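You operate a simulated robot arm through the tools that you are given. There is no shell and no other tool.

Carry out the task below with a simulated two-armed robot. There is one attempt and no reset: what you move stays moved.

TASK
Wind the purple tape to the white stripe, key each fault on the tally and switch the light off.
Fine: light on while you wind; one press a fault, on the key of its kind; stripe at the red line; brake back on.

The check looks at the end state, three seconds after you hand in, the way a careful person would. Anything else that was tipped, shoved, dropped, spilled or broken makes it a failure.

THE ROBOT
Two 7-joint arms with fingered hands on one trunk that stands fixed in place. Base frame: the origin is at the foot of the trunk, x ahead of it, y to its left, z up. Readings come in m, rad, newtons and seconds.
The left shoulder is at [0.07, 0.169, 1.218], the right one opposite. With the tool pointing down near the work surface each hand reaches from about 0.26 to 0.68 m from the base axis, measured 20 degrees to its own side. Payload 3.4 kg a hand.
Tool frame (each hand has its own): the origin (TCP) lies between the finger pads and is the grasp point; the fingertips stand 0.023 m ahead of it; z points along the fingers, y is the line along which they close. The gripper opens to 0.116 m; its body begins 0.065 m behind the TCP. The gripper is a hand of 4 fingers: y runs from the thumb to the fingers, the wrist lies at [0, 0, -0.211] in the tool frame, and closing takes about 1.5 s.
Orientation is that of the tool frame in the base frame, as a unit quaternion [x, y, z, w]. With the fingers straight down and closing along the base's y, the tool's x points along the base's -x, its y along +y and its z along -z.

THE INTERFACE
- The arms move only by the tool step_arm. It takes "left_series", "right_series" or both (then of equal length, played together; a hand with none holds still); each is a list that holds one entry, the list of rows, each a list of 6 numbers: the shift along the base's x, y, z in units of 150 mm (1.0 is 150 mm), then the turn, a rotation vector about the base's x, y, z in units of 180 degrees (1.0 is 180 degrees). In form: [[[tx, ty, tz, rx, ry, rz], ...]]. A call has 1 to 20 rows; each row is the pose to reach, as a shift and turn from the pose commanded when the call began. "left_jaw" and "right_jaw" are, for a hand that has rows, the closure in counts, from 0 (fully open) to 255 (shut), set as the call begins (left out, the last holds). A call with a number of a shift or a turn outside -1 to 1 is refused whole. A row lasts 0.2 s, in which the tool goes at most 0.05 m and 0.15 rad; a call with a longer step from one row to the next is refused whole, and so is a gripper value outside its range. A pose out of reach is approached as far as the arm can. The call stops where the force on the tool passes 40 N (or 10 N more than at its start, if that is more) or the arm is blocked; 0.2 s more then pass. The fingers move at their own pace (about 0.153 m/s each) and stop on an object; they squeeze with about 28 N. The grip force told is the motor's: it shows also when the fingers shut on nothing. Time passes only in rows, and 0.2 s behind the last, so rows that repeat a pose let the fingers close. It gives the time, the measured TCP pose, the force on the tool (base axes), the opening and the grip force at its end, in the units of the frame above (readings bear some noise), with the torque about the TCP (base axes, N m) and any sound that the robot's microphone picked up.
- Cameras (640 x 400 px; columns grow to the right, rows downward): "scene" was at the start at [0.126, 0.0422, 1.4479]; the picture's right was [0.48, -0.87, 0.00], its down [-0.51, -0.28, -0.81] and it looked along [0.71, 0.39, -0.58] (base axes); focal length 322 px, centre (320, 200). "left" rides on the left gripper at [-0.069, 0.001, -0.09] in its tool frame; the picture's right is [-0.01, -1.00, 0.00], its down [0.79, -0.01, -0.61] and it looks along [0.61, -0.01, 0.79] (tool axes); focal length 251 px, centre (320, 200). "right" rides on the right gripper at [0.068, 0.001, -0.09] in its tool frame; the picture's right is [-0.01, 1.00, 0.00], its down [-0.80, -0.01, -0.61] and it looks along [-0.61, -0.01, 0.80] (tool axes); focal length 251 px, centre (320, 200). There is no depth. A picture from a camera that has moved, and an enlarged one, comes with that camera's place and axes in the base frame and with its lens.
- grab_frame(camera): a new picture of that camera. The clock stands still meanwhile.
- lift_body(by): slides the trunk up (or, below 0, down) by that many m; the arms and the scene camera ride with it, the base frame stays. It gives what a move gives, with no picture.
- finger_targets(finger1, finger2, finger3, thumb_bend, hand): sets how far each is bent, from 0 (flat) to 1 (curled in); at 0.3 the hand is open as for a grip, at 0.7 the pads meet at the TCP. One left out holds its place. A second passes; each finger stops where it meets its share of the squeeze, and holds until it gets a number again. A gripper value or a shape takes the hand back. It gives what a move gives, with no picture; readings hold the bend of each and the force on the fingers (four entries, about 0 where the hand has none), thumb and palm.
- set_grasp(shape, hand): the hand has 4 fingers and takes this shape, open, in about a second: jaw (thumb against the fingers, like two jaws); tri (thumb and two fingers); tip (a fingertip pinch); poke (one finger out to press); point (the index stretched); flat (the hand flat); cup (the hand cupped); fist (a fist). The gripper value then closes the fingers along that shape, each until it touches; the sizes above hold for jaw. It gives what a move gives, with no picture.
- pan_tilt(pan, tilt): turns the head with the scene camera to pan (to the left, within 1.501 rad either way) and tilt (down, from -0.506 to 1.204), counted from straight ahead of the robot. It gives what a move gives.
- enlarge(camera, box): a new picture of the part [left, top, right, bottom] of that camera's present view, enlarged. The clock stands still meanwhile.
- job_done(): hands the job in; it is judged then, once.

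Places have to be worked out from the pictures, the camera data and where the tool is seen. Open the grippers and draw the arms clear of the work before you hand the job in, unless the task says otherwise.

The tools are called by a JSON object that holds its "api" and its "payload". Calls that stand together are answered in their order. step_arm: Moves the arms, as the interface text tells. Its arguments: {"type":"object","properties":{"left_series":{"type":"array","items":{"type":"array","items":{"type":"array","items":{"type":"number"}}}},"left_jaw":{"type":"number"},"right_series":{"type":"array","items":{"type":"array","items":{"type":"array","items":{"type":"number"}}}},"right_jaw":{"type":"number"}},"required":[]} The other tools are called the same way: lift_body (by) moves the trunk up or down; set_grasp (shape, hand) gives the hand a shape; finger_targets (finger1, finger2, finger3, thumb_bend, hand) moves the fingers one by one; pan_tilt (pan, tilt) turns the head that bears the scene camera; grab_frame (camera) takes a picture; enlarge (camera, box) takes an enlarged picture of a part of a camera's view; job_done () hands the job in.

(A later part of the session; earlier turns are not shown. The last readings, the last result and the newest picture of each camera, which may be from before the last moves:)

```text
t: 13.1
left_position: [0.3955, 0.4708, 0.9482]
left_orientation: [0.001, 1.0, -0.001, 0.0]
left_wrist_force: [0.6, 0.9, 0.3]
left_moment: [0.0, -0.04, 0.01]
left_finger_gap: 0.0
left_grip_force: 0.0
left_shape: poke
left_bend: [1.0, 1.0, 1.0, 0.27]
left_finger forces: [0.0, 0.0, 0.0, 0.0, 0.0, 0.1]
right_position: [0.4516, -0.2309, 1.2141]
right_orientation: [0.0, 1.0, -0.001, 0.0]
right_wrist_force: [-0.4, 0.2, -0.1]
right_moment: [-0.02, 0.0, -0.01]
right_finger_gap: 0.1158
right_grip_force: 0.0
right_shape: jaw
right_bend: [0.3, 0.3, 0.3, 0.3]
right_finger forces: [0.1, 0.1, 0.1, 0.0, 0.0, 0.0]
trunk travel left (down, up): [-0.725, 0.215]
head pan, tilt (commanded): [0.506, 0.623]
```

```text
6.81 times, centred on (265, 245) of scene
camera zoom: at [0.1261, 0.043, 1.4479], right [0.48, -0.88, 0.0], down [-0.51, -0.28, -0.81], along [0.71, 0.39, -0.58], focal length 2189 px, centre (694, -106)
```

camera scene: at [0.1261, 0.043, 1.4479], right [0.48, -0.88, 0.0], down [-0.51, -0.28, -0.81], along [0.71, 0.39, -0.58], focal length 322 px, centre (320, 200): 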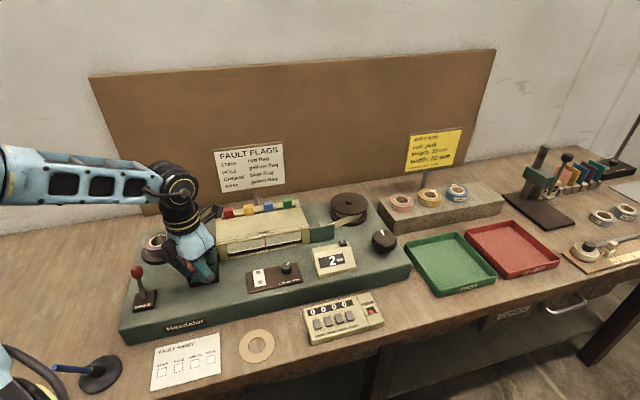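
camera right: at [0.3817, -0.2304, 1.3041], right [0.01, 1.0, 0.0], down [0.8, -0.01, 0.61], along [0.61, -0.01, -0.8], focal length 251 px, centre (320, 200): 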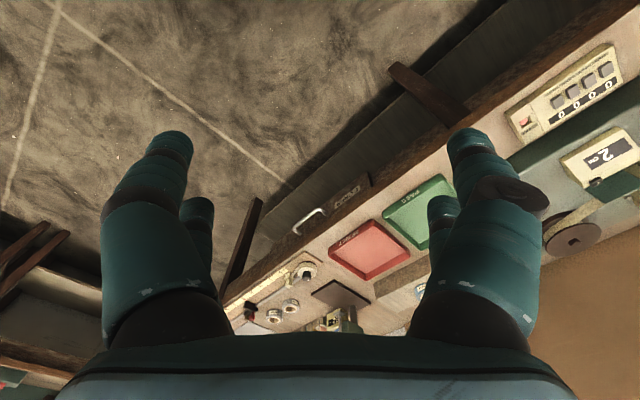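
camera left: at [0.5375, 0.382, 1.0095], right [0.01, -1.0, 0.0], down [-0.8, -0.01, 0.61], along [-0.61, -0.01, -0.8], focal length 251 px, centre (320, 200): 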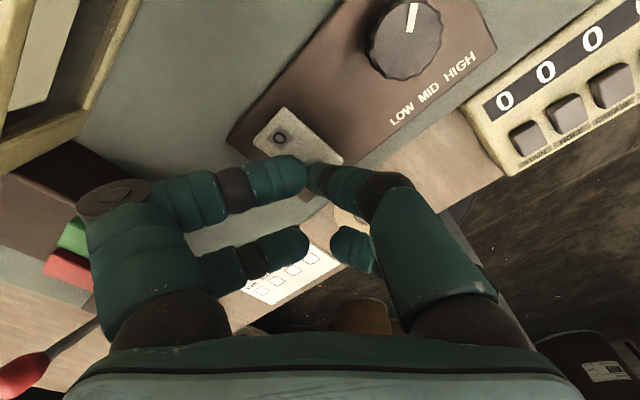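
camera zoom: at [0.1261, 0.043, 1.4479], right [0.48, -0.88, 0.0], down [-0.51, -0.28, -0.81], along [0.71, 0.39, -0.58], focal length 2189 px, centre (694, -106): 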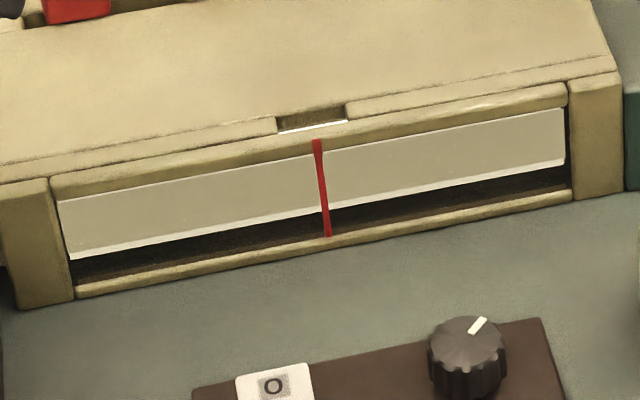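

The light is on (window lit; the leader lies in it). My first raise was refused, so the hand travelled low; no force or sound was reported. I raise it straight up now and check the splicer keys.

{"api": "step_arm", "payload": {"left_series": [[[0, 0, 0.2, 0, 0, 0], [0, 0, 0.5, 0, 0, 0], [0, 0, 0.8, 0, 0, 0], [0, 0, 1, 0, 0, 0]]]}}

{"api": "grab_frame", "payload": {"camera": "left"}}

{"api": "enlarge", "payload": {"camera": "scene", "box": [110, 210, 270, 310]}}

```text
t: 14.1
left_position: [0.3937, 0.4717, 1.0997]
left_orientation: [0.0, 1.0, 0.001, 0.0]
left_wrist_force: [0.2, 0.4, 0.1]
left_moment: [0.0, -0.01, 0.0]
left_finger_gap: 0.0001
left_grip_force: 0.0
left_shape: poke
left_bend: [1.0, 1.0, 1.0, 0.27]
left_finger forces: [0.1, 0.0, 0.1, 0.0, 0.0, 0.0]
right_position: [0.4504, -0.2313, 1.2146]
right_orientation: [0.0, 1.0, 0.0, 0.0]
right_wrist_force: [-0.3, 0.3, 0.0]
right_moment: [0.0, 0.01, 0.01]
right_finger_gap: 0.1158
right_grip_force: 0.0
right_shape: jaw
right_bend: [0.3, 0.3, 0.3, 0.3]
right_finger forces: [0.0, 0.0, 0.0, 0.0, 0.0, 0.0]
trunk travel left (down, up): [-0.725, 0.215]
head pan, tilt (commanded): [0.506, 0.623]
```

```text
taken
camera left: at [0.4631, 0.4729, 1.19], right [0.01, -1.0, 0.0], down [-0.8, -0.01, 0.61], along [-0.61, -0.01, -0.8], focal length 251 px, centre (320, 200)
```

left: 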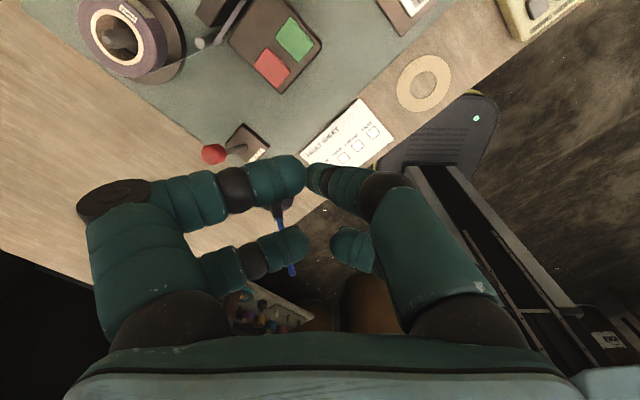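

```text
4.00 times, centred on (190, 260) of scene
camera zoom: at [0.1255, 0.0417, 1.448], right [0.48, -0.87, 0.0], down [-0.51, -0.28, -0.81], along [0.71, 0.39, -0.58], focal length 1286 px, centre (840, -40)
```

zoom: 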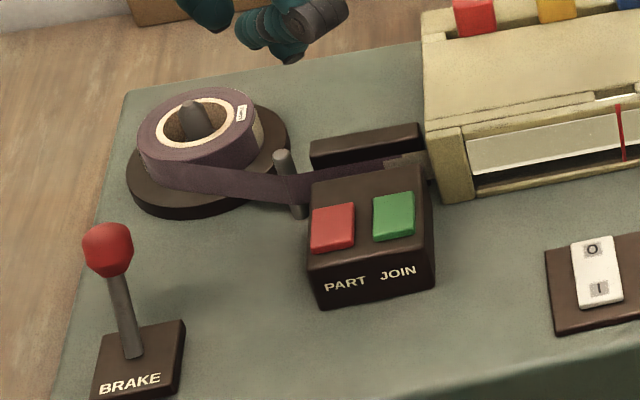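

Tape and splicer are undisturbed. I look closely at the brake lever from the left camera to get its lean and the space behind the ball.

{"api": "enlarge", "payload": {"camera": "left", "box": [190, 100, 290, 170]}}

{"api": "enlarge", "payload": {"camera": "scene", "box": [120, 255, 180, 320]}}

```text
5.71 times, centred on (240, 135) of left
camera zoom: at [0.4631, 0.4729, 1.19], right [0.01, -1.0, 0.0], down [-0.8, -0.01, 0.61], along [-0.61, -0.01, -0.8], focal length 1437 px, centre (777, 571)
```

zoom: 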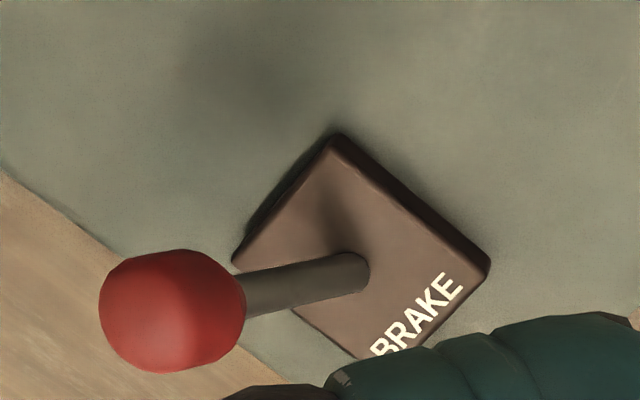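

```text
6.15 times, centred on (150, 288) of scene
camera zoom: at [0.1255, 0.0417, 1.448], right [0.48, -0.87, 0.0], down [-0.51, -0.28, -0.81], along [0.71, 0.39, -0.58], focal length 1978 px, centre (1366, -338)
```

zoom: 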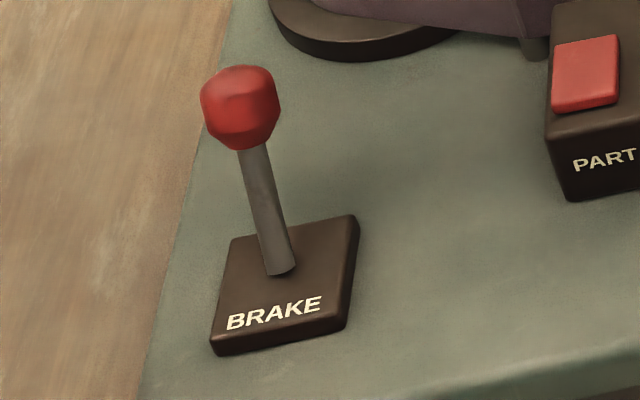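

The brake ball sits at about (0.336, 0.585, 0.944), leaning back along (+x,+y) 25° from its foot, so brake-on is "back". I'll go behind the ball and look before descending, to pull it to the front.

{"api": "step_arm", "payload": {"left_series": [[[-0.04, 0.25, 0, 0, 0, 0], [-0.08, 0.5, 0, 0, 0, 0], [-0.12, 0.75, 0, 0, 0, 0], [-0.157, 0.99, 0, 0, 0, 0], [-0.157, 0.99, 0, 0, 0, 0]]]}}

{"api": "grab_frame", "payload": {"camera": "left"}}

{"api": "enlarge", "payload": {"camera": "scene", "box": [80, 150, 240, 310]}}

```text
t: 15.3
left_position: [0.3689, 0.6199, 1.1011]
left_orientation: [0.0, 1.0, 0.0, 0.0]
left_wrist_force: [-0.1, 0.2, -0.1]
left_moment: [0.01, 0.02, 0.03]
left_finger_gap: 0.0
left_grip_force: 0.0
left_shape: poke
left_bend: [1.0, 1.0, 1.0, 0.27]
left_finger forces: [0.0, 0.0, 0.0, 0.0, 0.1, 0.0]
right_position: [0.451, -0.231, 1.2141]
right_orientation: [0.0, 1.0, 0.001, -0.001]
right_wrist_force: [-0.3, 0.1, 0.2]
right_moment: [0.0, 0.03, 0.02]
right_finger_gap: 0.1159
right_grip_force: 0.1
right_shape: jaw
right_bend: [0.3, 0.3, 0.3, 0.3]
right_finger forces: [0.0, 0.0, 0.1, 0.1, 0.0, 0.0]
trunk travel left (down, up): [-0.725, 0.215]
head pan, tilt (commanded): [0.506, 0.623]
```

```text
taken
camera left: at [0.4385, 0.6219, 1.1913], right [0.01, -1.0, 0.0], down [-0.79, -0.01, 0.61], along [-0.61, -0.01, -0.79], focal length 251 px, centre (320, 200)
```

left: 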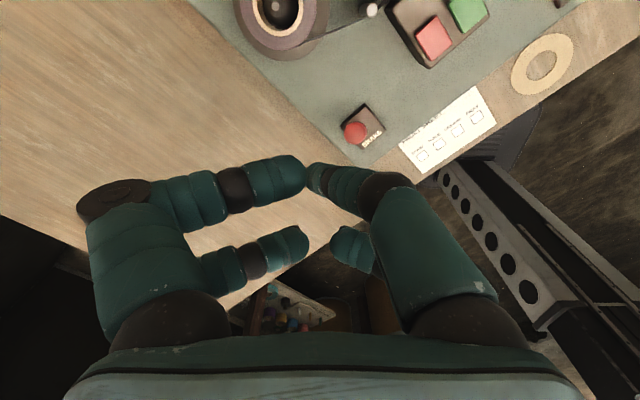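

```text
2.50 times, centred on (160, 230) of scene
camera zoom: at [0.1259, 0.0416, 1.448], right [0.48, -0.87, 0.0], down [-0.51, -0.28, -0.81], along [0.71, 0.39, -0.58], focal length 804 px, centre (720, 125)
```

zoom: 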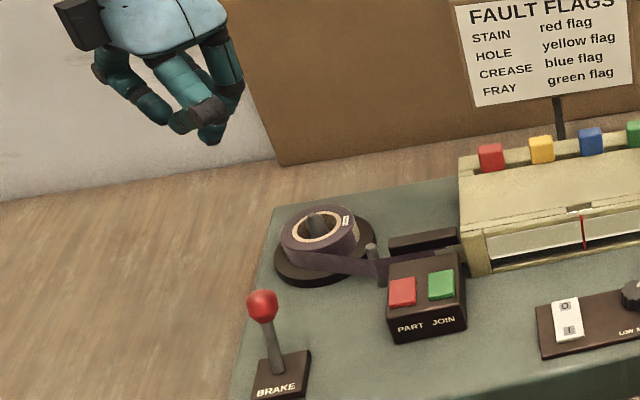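

The ball is confirmed at (0.336, 0.584). I descend behind it to tip height about 0.93 and look again.

{"api": "step_arm", "payload": {"left_series": [[[0, 0, -0.25, 0, 0, 0], [0, 0, -0.5, 0, 0, 0], [0, 0, -0.75, 0, 0, 0], [0, 0, -0.9, 0, 0, 0], [0, 0, -0.97, 0, 0, 0]]]}}

{"api": "grab_frame", "payload": {"camera": "left"}}

{"api": "enlarge", "payload": {"camera": "scene", "box": [90, 200, 250, 320]}}

```text
t: 16.5
left_position: [0.3712, 0.6211, 0.9532]
left_orientation: [0.001, 1.0, 0.0, 0.0]
left_wrist_force: [-0.4, -0.3, -0.7]
left_moment: [0.01, 0.02, 0.0]
left_finger_gap: 0.0
left_grip_force: 0.1
left_shape: poke
left_bend: [1.0, 1.0, 1.0, 0.27]
left_finger forces: [0.1, 0.0, 0.1, 0.1, 0.1, 0.0]
right_position: [0.4522, -0.2319, 1.214]
right_orientation: [0.0, 1.0, 0.0, 0.001]
right_wrist_force: [-0.1, 0.4, -0.3]
right_moment: [-0.01, -0.01, -0.01]
right_finger_gap: 0.1159
right_grip_force: 0.1
right_shape: jaw
right_bend: [0.3, 0.3, 0.3, 0.3]
right_finger forces: [0.1, 0.0, 0.0, 0.0, 0.1, 0.0]
trunk travel left (down, up): [-0.725, 0.215]
head pan, tilt (commanded): [0.506, 0.623]
```

```text
taken
camera left: at [0.441, 0.6222, 1.0431], right [0.01, -1.0, 0.0], down [-0.79, -0.01, 0.61], along [-0.61, -0.01, -0.79], focal length 251 px, centre (320, 200)
```

left: 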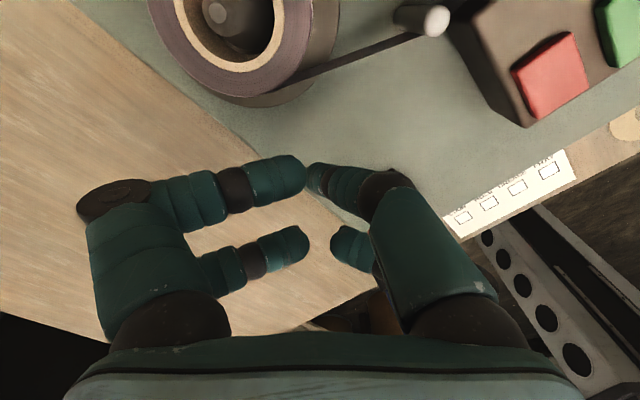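

```text
3.33 times, centred on (170, 260) of scene
camera zoom: at [0.1261, 0.0422, 1.4479], right [0.48, -0.87, 0.0], down [-0.51, -0.28, -0.81], along [0.71, 0.39, -0.58], focal length 1072 px, centre (820, 0)
```

zoom: 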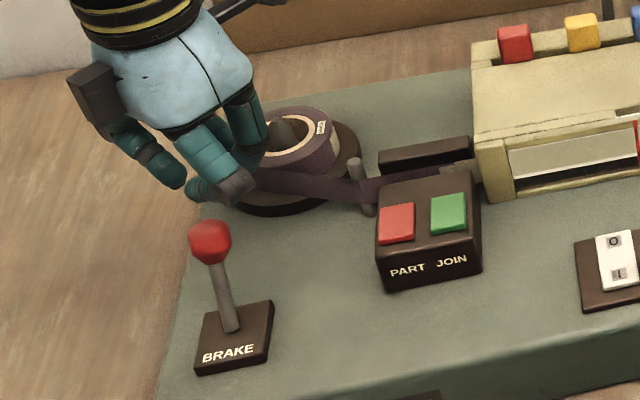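

The ball is right in front of the curled finger cluster. I lower 12 mm more and draw toward the front (−x,−y) in small steps, watching the force.

{"api": "step_arm", "payload": {"left_series": [[[0, 0, -0.08, 0, 0, 0], [-0.06, -0.06, -0.08, 0, 0, 0], [-0.12, -0.12, -0.08, 0, 0, 0], [-0.18, -0.18, -0.08, 0, 0, 0], [-0.24, -0.24, -0.08, 0, 0, 0]]]}}

{"api": "grab_frame", "payload": {"camera": "left"}}

{"api": "enlarge", "payload": {"camera": "scene", "box": [90, 220, 220, 320]}}

```text
t: 17.7
left_position: [0.3331, 0.5854, 0.939]
left_orientation: [0.0, 1.0, 0.0, -0.001]
left_wrist_force: [-0.3, 0.1, -0.2]
left_moment: [-0.01, -0.02, 0.01]
left_finger_gap: 0.0
left_grip_force: 0.0
left_shape: poke
left_bend: [1.0, 1.0, 1.0, 0.27]
left_finger forces: [0.0, 0.0, 0.0, 0.0, 0.0, 0.0]
right_position: [0.4513, -0.2289, 1.214]
right_orientation: [-0.001, 1.0, -0.001, -0.001]
right_wrist_force: [0.6, -1.0, 0.1]
right_moment: [-0.02, -0.03, 0.02]
right_finger_gap: 0.116
right_grip_force: 0.1
right_shape: jaw
right_bend: [0.3, 0.3, 0.3, 0.3]
right_finger forces: [0.1, 0.1, 0.0, 0.0, 0.0, 0.1]
trunk travel left (down, up): [-0.725, 0.215]
head pan, tilt (commanded): [0.506, 0.623]
```

```text
taken
camera left: at [0.4023, 0.5876, 1.0294], right [0.01, -1.0, 0.0], down [-0.79, -0.01, 0.61], along [-0.61, -0.01, -0.79], focal length 251 px, centre (320, 200)
```

left: 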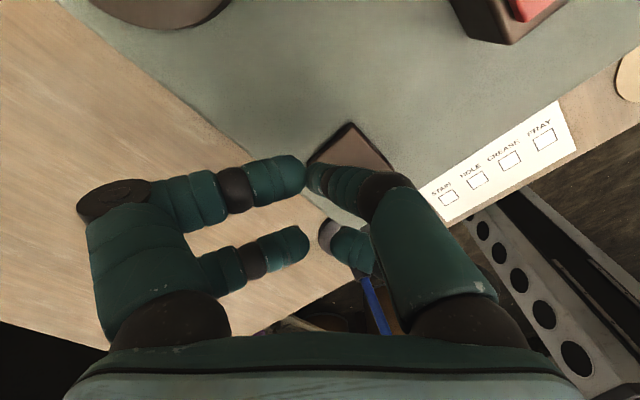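

```text
4.00 times, centred on (155, 270) of scene
camera zoom: at [0.1265, 0.0441, 1.4475], right [0.48, -0.87, 0.0], down [-0.51, -0.28, -0.81], along [0.71, 0.39, -0.58], focal length 1286 px, centre (980, -80)
```

zoom: 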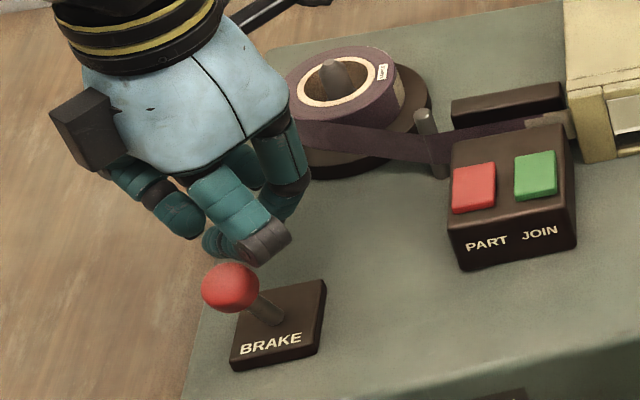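

The lever seems to have swung to the front. I lift the hand clear and confirm.

{"api": "step_arm", "payload": {"left_series": [[[0.05, 0.05, 0.1, 0, 0, 0], [0.05, 0.05, 0.4, 0, 0, 0], [0.05, 0.05, 0.7, 0, 0, 0], [0.05, 0.05, 1, 0, 0, 0]]]}}

{"api": "enlarge", "payload": {"camera": "scene", "box": [90, 220, 250, 320]}}

{"api": "grab_frame", "payload": {"camera": "left"}}

```text
t: 18.7
left_position: [0.3407, 0.5921, 1.0906]
left_orientation: [0.0, 1.0, 0.001, 0.0]
left_wrist_force: [0.1, -0.1, -0.7]
left_moment: [-0.03, -0.02, 0.01]
left_finger_gap: 0.0
left_grip_force: 0.1
left_shape: poke
left_bend: [1.0, 1.0, 1.0, 0.27]
left_finger forces: [0.0, 0.0, 0.0, 0.1, 0.1, 0.1]
right_position: [0.4509, -0.2312, 1.2138]
right_orientation: [0.0, 1.0, 0.0, 0.0]
right_wrist_force: [-0.5, -0.3, 0.1]
right_moment: [0.01, 0.02, -0.01]
right_finger_gap: 0.1157
right_grip_force: 0.1
right_shape: jaw
right_bend: [0.3, 0.3, 0.3, 0.3]
right_finger forces: [0.0, 0.0, 0.0, 0.0, 0.1, 0.0]
trunk travel left (down, up): [-0.725, 0.215]
head pan, tilt (commanded): [0.506, 0.623]
```

```text
4.00 times, centred on (170, 270) of scene
camera zoom: at [0.1257, 0.0419, 1.4479], right [0.48, -0.88, 0.0], down [-0.51, -0.28, -0.81], along [0.71, 0.39, -0.58], focal length 1286 px, centre (920, -80)
```

zoom: 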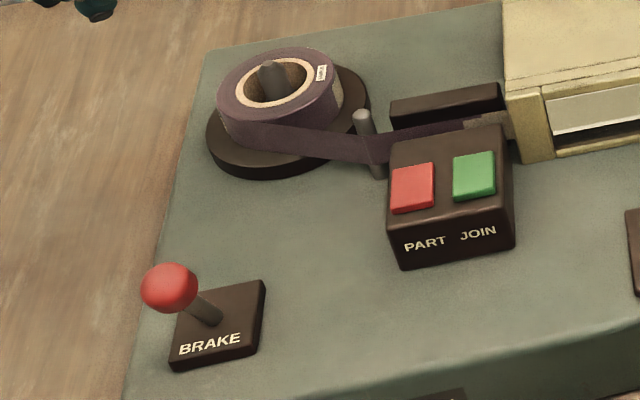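

```text
taken
camera left: at [0.4106, 0.5929, 1.1812], right [0.01, -1.0, 0.0], down [-0.79, -0.01, 0.61], along [-0.61, -0.01, -0.79], focal length 251 px, centre (320, 200)
```

left: 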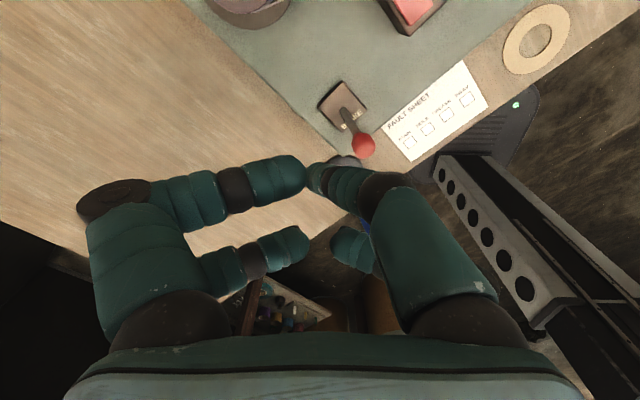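

Brake lever now leans to the front, i.e. released. Next I open the left hand to a jaw and carry it high over to the wind knob area (about 0.717, 0.189).

{"api": "step_arm", "payload": {"left_series": [[[0.2, -0.2, 0.08, 0, 0, 0], [0.4, -0.4, 0.16, 0, 0, 0], [0.6, -0.6, 0.24, 0, 0, 0], [0.8, -0.8, 0.32, 0, 0, 0], [1, -1, 0.4, 0, 0, 0]]]}}

{"api": "step_arm", "payload": {"left_series": [[[0.2, -0.2, 0, 0, 0, 0], [0.4, -0.4, 0, 0, 0, 0], [0.6, -0.6, 0, 0, 0, 0], [0.8, -0.8, 0, 0, 0, 0], [0.9, -1, 0, 0, 0, 0]]]}}

{"api": "set_grasp", "payload": {"hand": "left", "shape": "jaw"}}

{"api": "grab_frame", "payload": {"camera": "left"}}

{"api": "grab_frame", "payload": {"camera": "scene"}}

```text
t: 19.9
left_position: [0.4935, 0.4397, 1.1502]
left_orientation: [0.0, 1.0, 0.0, -0.001]
left_wrist_force: [-0.2, 0.0, 0.6]
left_moment: [0.01, -0.04, 0.02]
left_finger_gap: 0.0001
left_grip_force: 0.0
left_shape: poke
left_bend: [1.0, 1.0, 1.0, 0.27]
left_finger forces: [0.1, 0.2, 0.0, 0.1, 0.0, 0.0]
right_position: [0.4518, -0.2325, 1.214]
right_orientation: [0.001, 1.0, 0.001, -0.001]
right_wrist_force: [-0.1, 0.7, 0.9]
right_moment: [0.02, 0.02, 0.01]
right_finger_gap: 0.116
right_grip_force: 0.0
right_shape: jaw
right_bend: [0.3, 0.3, 0.3, 0.3]
right_finger forces: [0.1, 0.0, 0.0, 0.0, 0.0, 0.0]
trunk travel left (down, up): [-0.725, 0.215]
head pan, tilt (commanded): [0.506, 0.623]
```

```text
t: 21.1
left_position: [0.5895, 0.2967, 1.1463]
left_orientation: [-0.001, 1.0, 0.001, 0.002]
left_wrist_force: [-0.4, -0.9, 0.2]
left_moment: [0.01, 0.02, 0.01]
left_finger_gap: 0.0
left_grip_force: 0.0
left_shape: poke
left_bend: [1.0, 1.0, 1.0, 0.28]
left_finger forces: [0.0, 0.0, 0.0, 0.0, 0.0, 0.1]
left hand out of reach, approached as far as the arm can: row 4, 5
right_position: [0.4496, -0.2329, 1.2151]
right_orientation: [0.0, 1.0, 0.001, -0.001]
right_wrist_force: [-0.4, -0.5, 0.1]
right_moment: [0.02, -0.01, -0.02]
right_finger_gap: 0.116
right_grip_force: 0.1
right_shape: jaw
right_bend: [0.3, 0.3, 0.3, 0.3]
right_finger forces: [0.1, 0.1, 0.0, 0.0, 0.0, 0.0]
trunk travel left (down, up): [-0.725, 0.215]
head pan, tilt (commanded): [0.506, 0.623]
```

```text
t: 22.0
left_position: [0.5914, 0.2984, 1.146]
left_orientation: [0.0, 1.0, 0.0, 0.001]
left_wrist_force: [0.5, -0.5, 0.0]
left_moment: [0.02, -0.03, 0.03]
left_finger_gap: 0.116
left_grip_force: 0.1
left_shape: jaw
left_bend: [0.3, 0.3, 0.3, 0.3]
left_finger forces: [0.0, 0.1, 0.0, 0.0, 0.0, 0.1]
right_position: [0.4523, -0.2311, 1.2148]
right_orientation: [0.0, 1.0, 0.0, 0.0]
right_wrist_force: [0.6, 0.1, 0.0]
right_moment: [-0.04, 0.02, 0.01]
right_finger_gap: 0.1159
right_grip_force: 0.0
right_shape: jaw
right_bend: [0.3, 0.3, 0.3, 0.3]
right_finger forces: [0.0, 0.1, 0.1, 0.1, 0.1, 0.1]
trunk travel left (down, up): [-0.725, 0.215]
head pan, tilt (commanded): [0.506, 0.623]
```

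```text
taken
camera left: at [0.6604, 0.2995, 1.236], right [0.01, -1.0, 0.0], down [-0.8, -0.01, 0.61], along [-0.61, -0.01, -0.8], focal length 251 px, centre (320, 200)
```

left: 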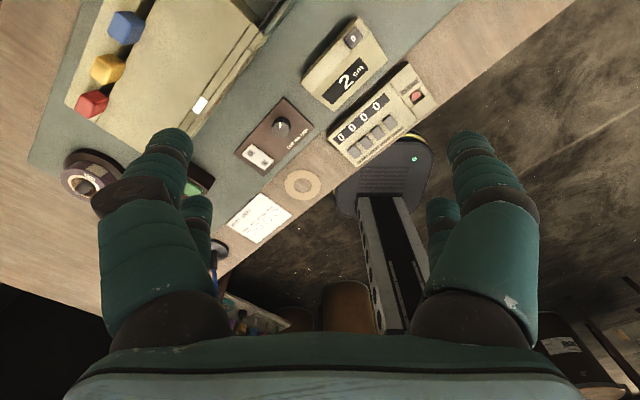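

```text
taken
camera scene: at [0.1264, 0.0423, 1.4479], right [0.48, -0.88, 0.0], down [-0.51, -0.28, -0.81], along [0.71, 0.39, -0.58], focal length 322 px, centre (320, 200)
```

scene: 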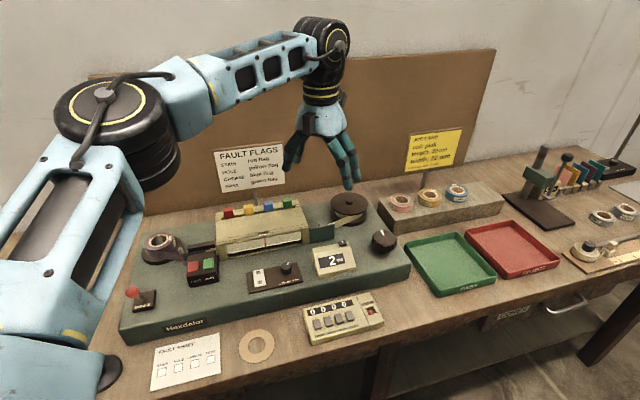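

Straight down the arm stops at x≈0.59, so the knob needs a forward tilt. I tilt the hand 35° forward while moving toward a point above the knob.

{"api": "step_arm", "payload": {"left_series": [[[0.0, -0.1, -0.05, 0, -0.035, 0], [0.05, -0.2, -0.1, 0, -0.07, 0], [0.1, -0.3, -0.2, 0, -0.105, 0], [0.2, -0.45, -0.3, 0, -0.14, 0], [0.3, -0.6, -0.4, 0, -0.175, 0], [0.4, -0.7, -0.5, 0, -0.195, 0]]]}}

{"api": "grab_frame", "payload": {"camera": "left"}}

{"api": "grab_frame", "payload": {"camera": "scene"}}

```text
t: 23.4
left_position: [0.6527, 0.1934, 1.0694]
left_orientation: [-0.001, 0.954, 0.0, 0.301]
left_wrist_force: [-0.7, 0.2, 0.2]
left_moment: [0.0, 0.03, 0.01]
left_finger_gap: 0.1159
left_grip_force: 0.1
left_shape: jaw
left_bend: [0.3, 0.3, 0.3, 0.3]
left_finger forces: [0.0, 0.0, 0.0, 0.0, 0.0, 0.0]
right_position: [0.4517, -0.2311, 1.2139]
right_orientation: [0.001, 1.0, 0.0, -0.001]
right_wrist_force: [0.3, -0.2, 0.0]
right_moment: [0.02, 0.04, 0.01]
right_finger_gap: 0.1159
right_grip_force: 0.0
right_shape: jaw
right_bend: [0.3, 0.3, 0.3, 0.3]
right_finger forces: [0.1, 0.1, 0.1, 0.1, 0.1, 0.0]
trunk travel left (down, up): [-0.725, 0.215]
head pan, tilt (commanded): [0.506, 0.623]
```

```text
taken
camera left: at [0.6583, 0.1943, 1.1826], right [0.01, -1.0, 0.01], down [-1.0, -0.01, 0.04], along [-0.04, -0.01, -1.0], focal length 251 px, centre (320, 200)
```

left: 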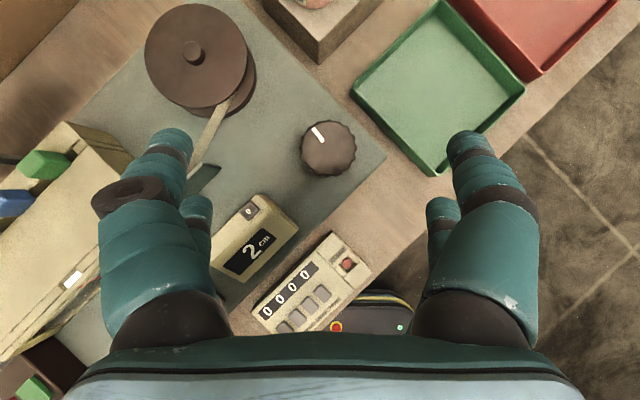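

```text
taken
camera scene: at [0.1274, 0.0426, 1.4478], right [0.48, -0.87, 0.0], down [-0.51, -0.28, -0.81], along [0.71, 0.39, -0.58], focal length 322 px, centre (320, 200)
```

scene: 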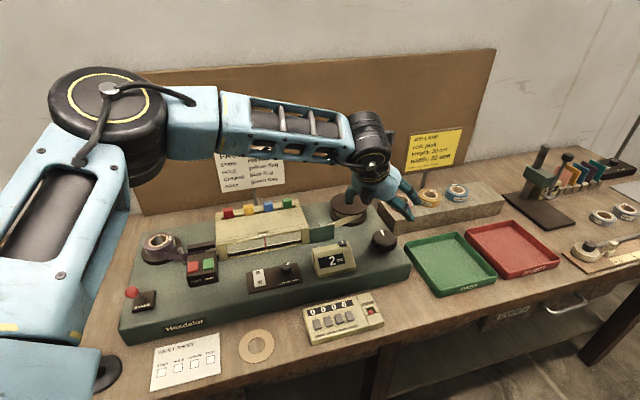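

Now the left camera looks straight down and the window stays visible to the scene camera. I zoom on the knob to fix its centre and height.

{"api": "enlarge", "payload": {"camera": "left", "box": [260, 90, 400, 190]}}

{"api": "enlarge", "payload": {"camera": "scene", "box": [350, 210, 420, 270]}}

```text
4.00 times, centred on (330, 140) of left
camera zoom: at [0.6583, 0.1943, 1.1826], right [0.01, -1.0, 0.01], down [-1.0, -0.01, 0.04], along [-0.04, -0.01, -1.0], focal length 1006 px, centre (280, 440)
```

zoom: 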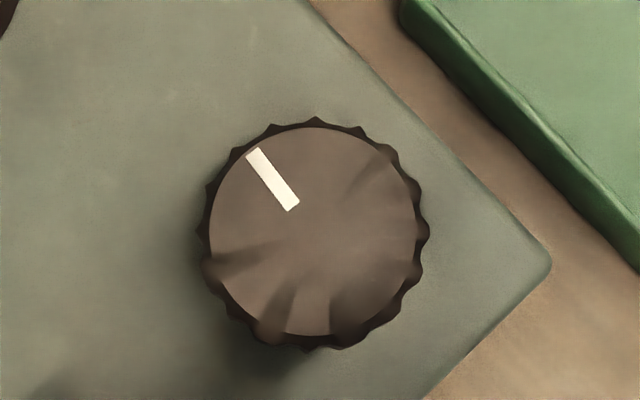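

```text
6.67 times, centred on (385, 240) of scene
camera zoom: at [0.1274, 0.0426, 1.4478], right [0.48, -0.87, 0.0], down [-0.51, -0.28, -0.81], along [0.71, 0.39, -0.58], focal length 2143 px, centre (-113, -67)
```

zoom: 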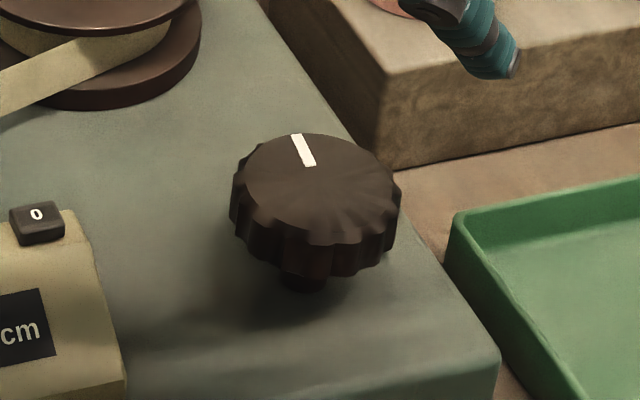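

Knob centre about (0.700, 0.184), top z≈0.928, radius ≈0.028. I check the counter box's size and clearance beside it before bringing the fingers down.

{"api": "enlarge", "payload": {"camera": "left", "box": [180, 140, 340, 300]}}

{"api": "enlarge", "payload": {"camera": "scene", "box": [300, 215, 400, 285]}}

```text
2.50 times, centred on (260, 220) of left
camera zoom: at [0.6583, 0.1943, 1.1826], right [0.01, -1.0, 0.01], down [-1.0, -0.01, 0.04], along [-0.04, -0.01, -1.0], focal length 629 px, centre (470, 150)
```

zoom: 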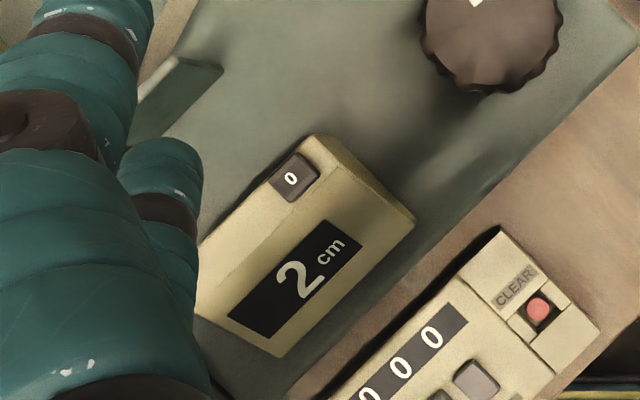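

```text
5.71 times, centred on (350, 250) of scene
camera zoom: at [0.1274, 0.0426, 1.4478], right [0.48, -0.87, 0.0], down [-0.51, -0.28, -0.81], along [0.71, 0.39, -0.58], focal length 1837 px, centre (149, -86)
```

zoom: 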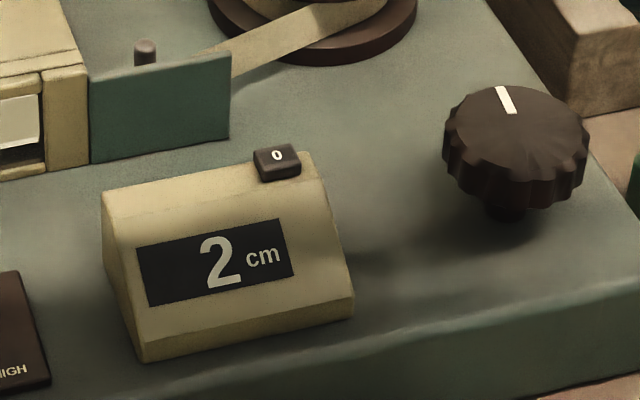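

The box corner clears the fingers by about 2 cm if I keep the jaw opening near 0.085 m. I pre-turn the hand 30° clockwise and bring it over the knob.

{"api": "step_arm", "payload": {"left_series": [[[0.08, -0.016, -0.1, 0, 0, -0.042], [0.16, -0.032, -0.2, 0, 0, -0.084], [0.24, -0.048, -0.3, 0, 0, -0.125], [0.315, -0.063, -0.4, 0, 0, -0.167], [0.315, -0.063, -0.5, 0, 0, -0.167]]], "left_jaw": 68}}

{"api": "grab_frame", "payload": {"camera": "left"}}

{"api": "enlarge", "payload": {"camera": "scene", "box": [290, 150, 450, 280]}}

```text
t: 24.6
left_position: [0.6646, 0.1993, 1.0095]
left_orientation: [0.248, 0.92, -0.079, 0.292]
left_wrist_force: [-0.9, -0.1, -0.3]
left_moment: [0.04, 0.01, 0.0]
left_finger_gap: 0.0855
left_grip_force: 0.0
left_shape: jaw
left_bend: [0.64, 0.64, 0.64, 0.64]
left_finger forces: [0.0, 0.1, 0.0, 0.0, 0.1, 0.0]
left hand out of reach, approached as far as the arm can: row 2, 3, 4, 5
right_position: [0.4513, -0.2305, 1.2131]
right_orientation: [0.0, 1.0, 0.0, 0.0]
right_wrist_force: [-0.4, 0.9, 0.4]
right_moment: [-0.06, -0.02, 0.03]
right_finger_gap: 0.116
right_grip_force: 0.1
right_shape: jaw
right_bend: [0.3, 0.3, 0.3, 0.3]
right_finger forces: [0.1, 0.0, 0.1, 0.0, 0.0, 0.0]
trunk travel left (down, up): [-0.725, 0.215]
head pan, tilt (commanded): [0.506, 0.623]
```

```text
taken
camera left: at [0.6694, 0.1993, 1.1226], right [-0.49, -0.87, 0.01], down [-0.87, 0.49, 0.04], along [-0.04, 0.01, -1.0], focal length 251 px, centre (320, 200)
```

left: 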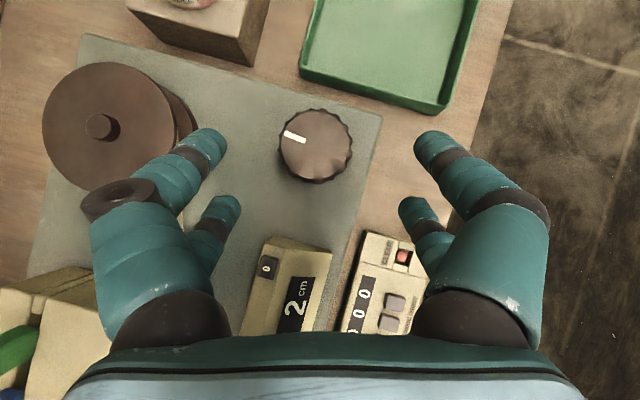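

```text
3.08 times, centred on (370, 215) of scene
camera zoom: at [0.1261, 0.0421, 1.4479], right [0.48, -0.88, 0.0], down [-0.51, -0.28, -0.81], along [0.71, 0.39, -0.58], focal length 989 px, centre (166, 154)
```

zoom: 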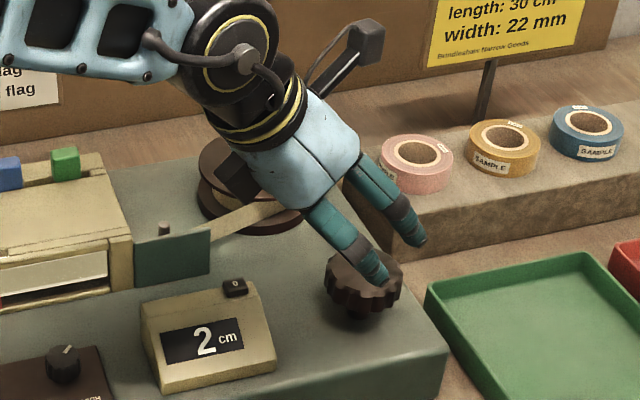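

The 30° pre-turn ran into the arm's limit (TCP stuck at x≈0.665). I turn the hand back to face straight ahead and see how far it reaches then.

{"api": "step_arm", "payload": {"left_series": [[[0.0, 0, 0, 0, 0, 0.042], [0.05, -0.02, 0, 0, 0, 0.084], [0.1, -0.05, 0, 0, 0, 0.125], [0.17, -0.08, 0, 0, 0, 0.167], [0.236, -0.1, 0, 0, 0, 0.167]]]}}

```text
t: 25.8
left_position: [0.6591, 0.2098, 1.0249]
left_orientation: [0.0, 0.953, 0.0, 0.301]
left_wrist_force: [-0.7, -0.3, 0.4]
left_moment: [0.0, 0.01, -0.01]
left_finger_gap: 0.0854
left_grip_force: 0.1
left_shape: jaw
left_bend: [0.64, 0.64, 0.64, 0.64]
left_finger forces: [0.0, 0.0, 0.1, 0.0, 0.0, 0.1]
left hand out of reach, approached as far as the arm can: row 2, 3, 4, 5
right_position: [0.4531, -0.2311, 1.2152]
right_orientation: [0.0, 1.0, -0.001, 0.0]
right_wrist_force: [0.5, -0.7, 0.1]
right_moment: [-0.01, -0.02, 0.0]
right_finger_gap: 0.1159
right_grip_force: 0.0
right_shape: jaw
right_bend: [0.3, 0.3, 0.3, 0.3]
right_finger forces: [0.1, 0.1, 0.1, 0.0, 0.1, 0.0]
trunk travel left (down, up): [-0.725, 0.215]
head pan, tilt (commanded): [0.506, 0.623]
```

Still limited. I look at the arm's present configuration to understand which joint holds it back.

{"api": "grab_frame", "payload": {"camera": "scene"}}

{"api": "grab_frame", "payload": {"camera": "right"}}

```text
taken
camera scene: at [0.1261, 0.0422, 1.4479], right [0.48, -0.87, 0.0], down [-0.51, -0.28, -0.81], along [0.71, 0.39, -0.58], focal length 322 px, centre (320, 200)
```

scene: 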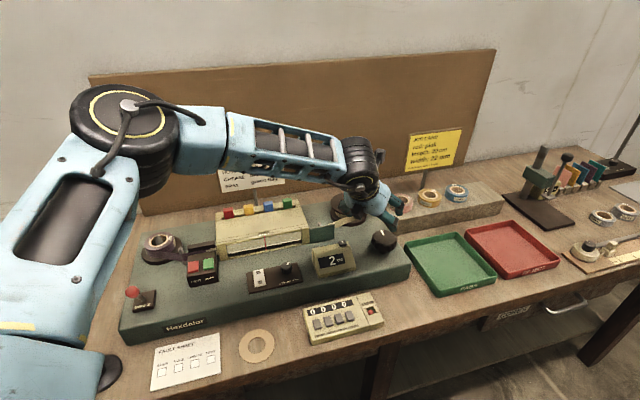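

```text
taken
camera right: at [0.3823, -0.2296, 1.3042], right [0.01, 1.0, 0.0], down [0.8, -0.01, 0.61], along [0.61, -0.01, -0.8], focal length 251 px, centre (320, 200)
```

right: 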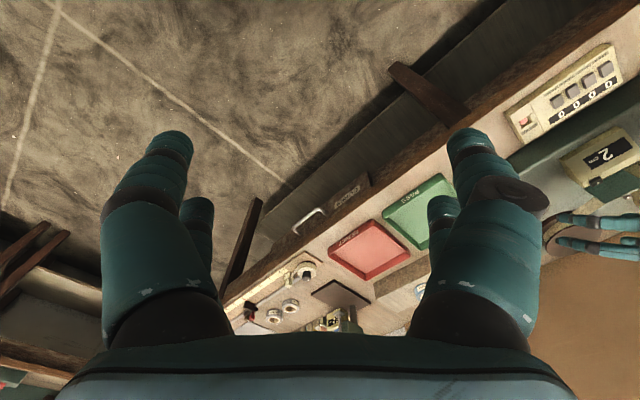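

The upper arm seems limited from swinging inward in this elbow-out posture. I'll raise the trunk 0.12 m so the arm reaches more downward, and test the reach again.

{"api": "lift_body", "payload": {"by": 0.12}}

{"api": "step_arm", "payload": {"left_series": [[[0.05, -0.03, -0.1, 0, 0, 0], [0.1, -0.07, -0.25, 0, 0, 0], [0.15, -0.1, -0.4, 0, 0, 0], [0.2, -0.14, -0.6, 0, 0, 0], [0.25, -0.17, -0.8, 0, 0, 0]]]}}

```text
t: 27.3
left_position: [0.6604, 0.2073, 1.1455]
left_orientation: [0.0, 0.953, 0.0, 0.303]
left_wrist_force: [-0.2, 0.8, -0.2]
left_moment: [0.04, 0.01, -0.01]
left_finger_gap: 0.0851
left_grip_force: 0.1
left_shape: jaw
left_bend: [0.64, 0.64, 0.64, 0.64]
left_finger forces: [0.0, 0.0, 0.0, 0.1, 0.0, 0.0]
right_position: [0.4522, -0.2309, 1.3336]
right_orientation: [0.0, 1.0, 0.0, 0.001]
right_wrist_force: [0.4, 0.7, -0.1]
right_moment: [-0.03, 0.01, -0.04]
right_finger_gap: 0.116
right_grip_force: 0.0
right_shape: jaw
right_bend: [0.3, 0.3, 0.3, 0.3]
right_finger forces: [0.0, 0.1, 0.0, 0.0, 0.1, 0.0]
trunk travel left (down, up): [-0.845, 0.095]
head pan, tilt (commanded): [0.506, 0.623]
```

```text
t: 28.5
left_position: [0.6342, 0.2234, 1.0812]
left_orientation: [0.0, 0.954, -0.001, 0.301]
left_wrist_force: [-0.2, -0.2, 0.4]
left_moment: [-0.06, -0.02, -0.03]
left_finger_gap: 0.0856
left_grip_force: 0.1
left_shape: jaw
left_bend: [0.64, 0.64, 0.64, 0.64]
left_finger forces: [0.1, 0.1, 0.0, 0.0, 0.0, 0.0]
left hand out of reach, approached as far as the arm can: row 1, 2, 3, 4, 5
right_position: [0.4524, -0.2304, 1.3343]
right_orientation: [0.0, 1.0, -0.001, 0.0]
right_wrist_force: [0.6, 0.5, 1.0]
right_moment: [0.03, 0.01, -0.03]
right_finger_gap: 0.1156
right_grip_force: 0.1
right_shape: jaw
right_bend: [0.3, 0.3, 0.3, 0.3]
right_finger forces: [0.0, 0.0, 0.1, 0.0, 0.0, 0.0]
trunk travel left (down, up): [-0.845, 0.095]
head pan, tilt (commanded): [0.506, 0.623]
```

Raising made it worse, so the shoulder should be lower, not higher. I lift the left hand first and then lower the trunk 0.25 m (0.13 m below the start).

{"api": "step_arm", "payload": {"left_series": [[[-0.1, 0, 0.3, 0, 0, 0], [-0.1, 0, 0.6, 0, 0, 0], [-0.1, 0, 0.9, 0, 0, 0], [-0.1, 0, 1.0, 0, 0, 0]]]}}

{"api": "lift_body", "payload": {"by": -0.12}}

{"api": "lift_body", "payload": {"by": -0.08}}

{"api": "grab_frame", "payload": {"camera": "left"}}

```text
t: 29.5
left_position: [0.6155, 0.2265, 1.2333]
left_orientation: [0.0, 0.954, -0.001, 0.301]
left_wrist_force: [-0.3, 0.3, 0.9]
left_moment: [0.02, 0.03, 0.02]
left_finger_gap: 0.0855
left_grip_force: 0.0
left_shape: jaw
left_bend: [0.64, 0.64, 0.64, 0.64]
left_finger forces: [0.0, 0.0, 0.1, 0.1, 0.0, 0.1]
right_position: [0.4519, -0.2314, 1.3344]
right_orientation: [0.0, 1.0, 0.0, 0.001]
right_wrist_force: [0.3, -0.2, 0.2]
right_moment: [0.02, 0.01, 0.01]
right_finger_gap: 0.1157
right_grip_force: 0.2
right_shape: jaw
right_bend: [0.3, 0.3, 0.3, 0.3]
right_finger forces: [0.0, 0.1, 0.0, 0.0, 0.1, 0.0]
trunk travel left (down, up): [-0.845, 0.095]
head pan, tilt (commanded): [0.506, 0.623]
```

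```text
t: 31.0
left_position: [0.6156, 0.2261, 1.113]
left_orientation: [0.001, 0.953, -0.001, 0.302]
left_wrist_force: [0.4, 0.9, -1.2]
left_moment: [-0.02, 0.0, 0.0]
left_finger_gap: 0.0852
left_grip_force: 0.0
left_shape: jaw
left_bend: [0.64, 0.64, 0.64, 0.64]
left_finger forces: [0.0, 0.0, 0.0, 0.0, 0.1, 0.0]
right_position: [0.4519, -0.231, 1.2144]
right_orientation: [-0.001, 1.0, 0.0, 0.0]
right_wrist_force: [-1.0, -0.2, -0.3]
right_moment: [0.04, 0.02, 0.02]
right_finger_gap: 0.1158
right_grip_force: 0.1
right_shape: jaw
right_bend: [0.3, 0.3, 0.3, 0.3]
right_finger forces: [0.0, 0.1, 0.1, 0.0, 0.1, 0.0]
trunk travel left (down, up): [-0.725, 0.215]
head pan, tilt (commanded): [0.506, 0.623]
```

```text
t: 32.2
left_position: [0.6167, 0.2263, 1.0331]
left_orientation: [0.0, 0.953, 0.0, 0.302]
left_wrist_force: [0.2, 0.3, -0.2]
left_moment: [-0.02, -0.01, 0.0]
left_finger_gap: 0.0852
left_grip_force: 0.1
left_shape: jaw
left_bend: [0.64, 0.64, 0.64, 0.64]
left_finger forces: [0.0, 0.0, 0.1, 0.0, 0.0, 0.0]
right_position: [0.4499, -0.2319, 1.1344]
right_orientation: [0.0, 1.0, 0.001, 0.001]
right_wrist_force: [-0.4, -0.4, 0.7]
right_moment: [0.04, 0.0, -0.01]
right_finger_gap: 0.1159
right_grip_force: 0.1
right_shape: jaw
right_bend: [0.3, 0.3, 0.3, 0.3]
right_finger forces: [0.0, 0.0, 0.0, 0.0, 0.0, 0.0]
trunk travel left (down, up): [-0.645, 0.295]
head pan, tilt (commanded): [0.506, 0.623]
```

```text
taken
camera left: at [0.6206, 0.2273, 1.1456], right [0.01, -1.0, 0.01], down [-1.0, -0.01, 0.04], along [-0.04, -0.01, -1.0], focal length 251 px, centre (320, 200)
```

left: 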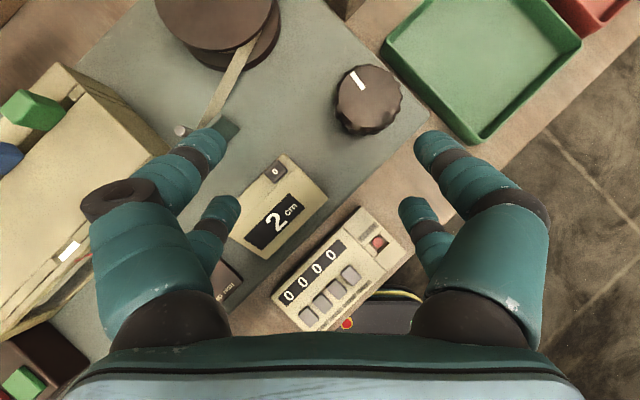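

Now with the shoulder lower I try moving forward above the knob again.

{"api": "step_arm", "payload": {"left_series": [[[0.1, -0.05, 0, 0, 0, 0], [0.2, -0.1, 0, 0, 0, 0], [0.3, -0.15, 0, 0, 0, 0], [0.4, -0.2, 0, 0, 0, 0], [0.5, -0.25, 0, 0, 0, 0], [0.55, -0.28, 0, 0, 0, 0]]]}}

```text
t: 33.6
left_position: [0.6741, 0.1991, 1.0322]
left_orientation: [0.001, 0.953, -0.001, 0.302]
left_wrist_force: [-0.4, -0.7, -0.5]
left_moment: [-0.03, 0.0, 0.0]
left_finger_gap: 0.0853
left_grip_force: 0.1
left_shape: jaw
left_bend: [0.64, 0.64, 0.64, 0.64]
left_finger forces: [0.0, 0.1, 0.0, 0.0, 0.0, 0.0]
left hand out of reach, approached as far as the arm can: row 5, 6
right_position: [0.4508, -0.2317, 1.1336]
right_orientation: [0.0, 1.0, 0.0, 0.0]
right_wrist_force: [0.9, -0.4, 0.4]
right_moment: [-0.01, -0.03, 0.01]
right_finger_gap: 0.1158
right_grip_force: 0.0
right_shape: jaw
right_bend: [0.3, 0.3, 0.3, 0.3]
right_finger forces: [0.0, 0.1, 0.0, 0.0, 0.0, 0.0]
trunk travel left (down, up): [-0.645, 0.295]
head pan, tilt (commanded): [0.506, 0.623]
```

Better (x=0.674). I raise the hand a little and lower the trunk a further 0.14 m, then try again.

{"api": "step_arm", "payload": {"left_series": [[[-0.05, 0, 0.3, 0, 0, 0], [-0.05, 0, 0.6, 0, 0, 0], [-0.05, 0, 0.9, 0, 0, 0]]]}}

{"api": "lift_body", "payload": {"by": -0.14}}

{"api": "step_arm", "payload": {"left_series": [[[0.07, -0.03, 0, 0, 0, 0], [0.14, -0.06, 0, 0, 0, 0], [0.21, -0.1, 0, 0, 0, 0], [0.25, -0.1, 0, 0, 0, 0]]]}}

{"api": "grab_frame", "payload": {"camera": "scene"}}

```text
t: 34.4
left_position: [0.6624, 0.2012, 1.1435]
left_orientation: [-0.001, 0.953, 0.0, 0.302]
left_wrist_force: [0.3, 0.0, 0.9]
left_moment: [0.0, 0.0, 0.01]
left_finger_gap: 0.0851
left_grip_force: 0.1
left_shape: jaw
left_bend: [0.64, 0.64, 0.64, 0.64]
left_finger forces: [0.1, 0.0, 0.1, 0.0, 0.1, 0.0]
left hand out of reach, approached as far as the arm can: row 3
right_position: [0.4514, -0.2312, 1.1344]
right_orientation: [0.001, 1.0, 0.0, 0.0]
right_wrist_force: [-0.2, 0.3, -0.4]
right_moment: [-0.02, 0.0, 0.0]
right_finger_gap: 0.1159
right_grip_force: 0.1
right_shape: jaw
right_bend: [0.3, 0.3, 0.3, 0.3]
right_finger forces: [0.0, 0.1, 0.0, 0.1, 0.0, 0.1]
trunk travel left (down, up): [-0.645, 0.295]
head pan, tilt (commanded): [0.506, 0.623]
```

```text
t: 36.0
left_position: [0.6616, 0.2013, 1.0037]
left_orientation: [0.001, 0.953, -0.001, 0.302]
left_wrist_force: [-0.8, 0.2, 0.3]
left_moment: [0.01, -0.03, 0.01]
left_finger_gap: 0.0852
left_grip_force: 0.0
left_shape: jaw
left_bend: [0.64, 0.64, 0.64, 0.64]
left_finger forces: [0.1, 0.1, 0.0, 0.0, 0.0, 0.1]
right_position: [0.4516, -0.2313, 0.9949]
right_orientation: [0.0, 1.0, 0.0, 0.001]
right_wrist_force: [0.4, 0.1, 0.4]
right_moment: [0.03, 0.01, -0.04]
right_finger_gap: 0.1158
right_grip_force: 0.0
right_shape: jaw
right_bend: [0.3, 0.3, 0.3, 0.3]
right_finger forces: [0.1, 0.0, 0.0, 0.1, 0.1, 0.1]
trunk travel left (down, up): [-0.505, 0.435]
head pan, tilt (commanded): [0.506, 0.623]
```

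```text
t: 37.0
left_position: [0.6677, 0.2073, 0.994]
left_orientation: [-0.001, 0.953, 0.0, 0.302]
left_wrist_force: [0.2, -0.3, 0.2]
left_moment: [0.04, -0.02, -0.04]
left_finger_gap: 0.085
left_grip_force: 0.0
left_shape: jaw
left_bend: [0.64, 0.64, 0.64, 0.64]
left_finger forces: [0.1, 0.0, 0.1, 0.0, 0.0, 0.1]
left hand out of reach, approached as far as the arm can: row 1, 2, 3, 4
right_position: [0.4527, -0.2317, 0.9945]
right_orientation: [0.0, 1.0, 0.0, 0.0]
right_wrist_force: [0.0, 0.0, 0.9]
right_moment: [-0.02, 0.0, -0.02]
right_finger_gap: 0.1159
right_grip_force: 0.0
right_shape: jaw
right_bend: [0.3, 0.3, 0.3, 0.3]
right_finger forces: [0.0, 0.0, 0.1, 0.0, 0.1, 0.0]
trunk travel left (down, up): [-0.505, 0.435]
head pan, tilt (commanded): [0.506, 0.623]
```

```text
taken
camera scene: at [0.1261, 0.0422, 1.2279], right [0.48, -0.87, 0.0], down [-0.51, -0.28, -0.81], along [0.71, 0.39, -0.58], focal length 322 px, centre (320, 200)
```

scene: 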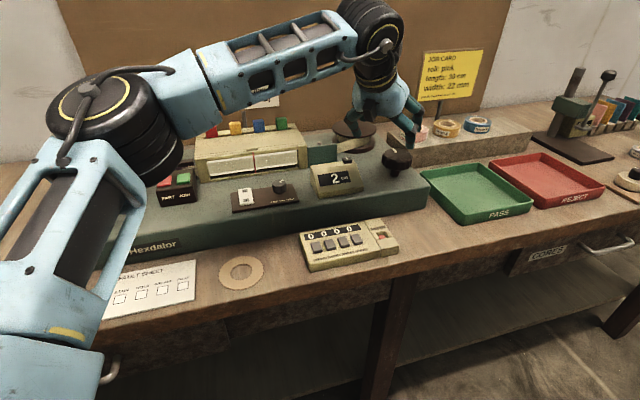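

The limit stays near wrist distance 0.5 m. Only the far pair (finger1 + thumb), which reaches ~2.5 cm beyond the TCP when tilted, is needed for the knob, so I try the 'tip' pinch shape and look at it.

{"api": "set_grasp", "payload": {"hand": "left", "shape": "tip"}}

{"api": "grab_frame", "payload": {"camera": "left"}}

{"api": "enlarge", "payload": {"camera": "scene", "box": [300, 0, 460, 200]}}

```text
t: 37.9
left_position: [0.6684, 0.2066, 0.9946]
left_orientation: [0.0, 0.953, -0.001, 0.303]
left_wrist_force: [-0.3, -0.4, 0.7]
left_moment: [0.0, 0.02, -0.02]
left_finger_gap: 0.1158
left_grip_force: 0.1
left_shape: tip
left_bend: [0.3, 0.3, 0.3, 0.3]
left_finger forces: [0.0, 0.0, 0.1, 0.1, 0.0, 0.1]
right_position: [0.4512, -0.2316, 0.9951]
right_orientation: [0.0, 1.0, 0.0, 0.0]
right_wrist_force: [0.0, 0.1, -0.2]
right_moment: [0.01, 0.02, -0.03]
right_finger_gap: 0.1159
right_grip_force: 0.1
right_shape: jaw
right_bend: [0.3, 0.3, 0.3, 0.3]
right_finger forces: [0.1, 0.0, 0.1, 0.0, 0.0, 0.1]
trunk travel left (down, up): [-0.505, 0.435]
head pan, tilt (commanded): [0.506, 0.623]
```

```text
taken
camera left: at [0.6731, 0.2078, 1.1078], right [0.01, -1.0, 0.01], down [-1.0, -0.01, 0.04], along [-0.04, -0.01, -1.0], focal length 251 px, centre (320, 200)
```

left: 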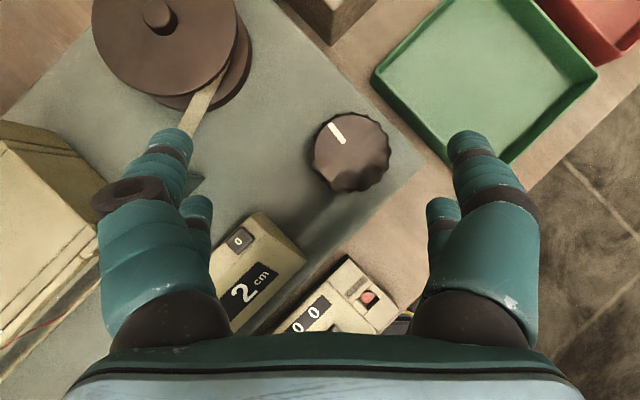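

```text
2.00 times, centred on (380, 100) of scene
camera zoom: at [0.126, 0.042, 1.2279], right [0.48, -0.87, 0.0], down [-0.51, -0.28, -0.81], along [0.71, 0.39, -0.58], focal length 643 px, centre (200, 400)
```

zoom: 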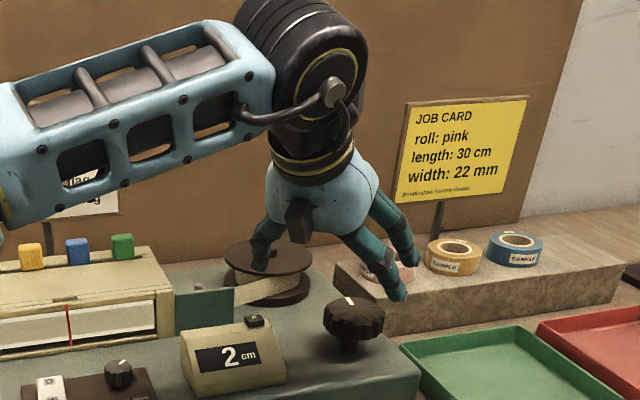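

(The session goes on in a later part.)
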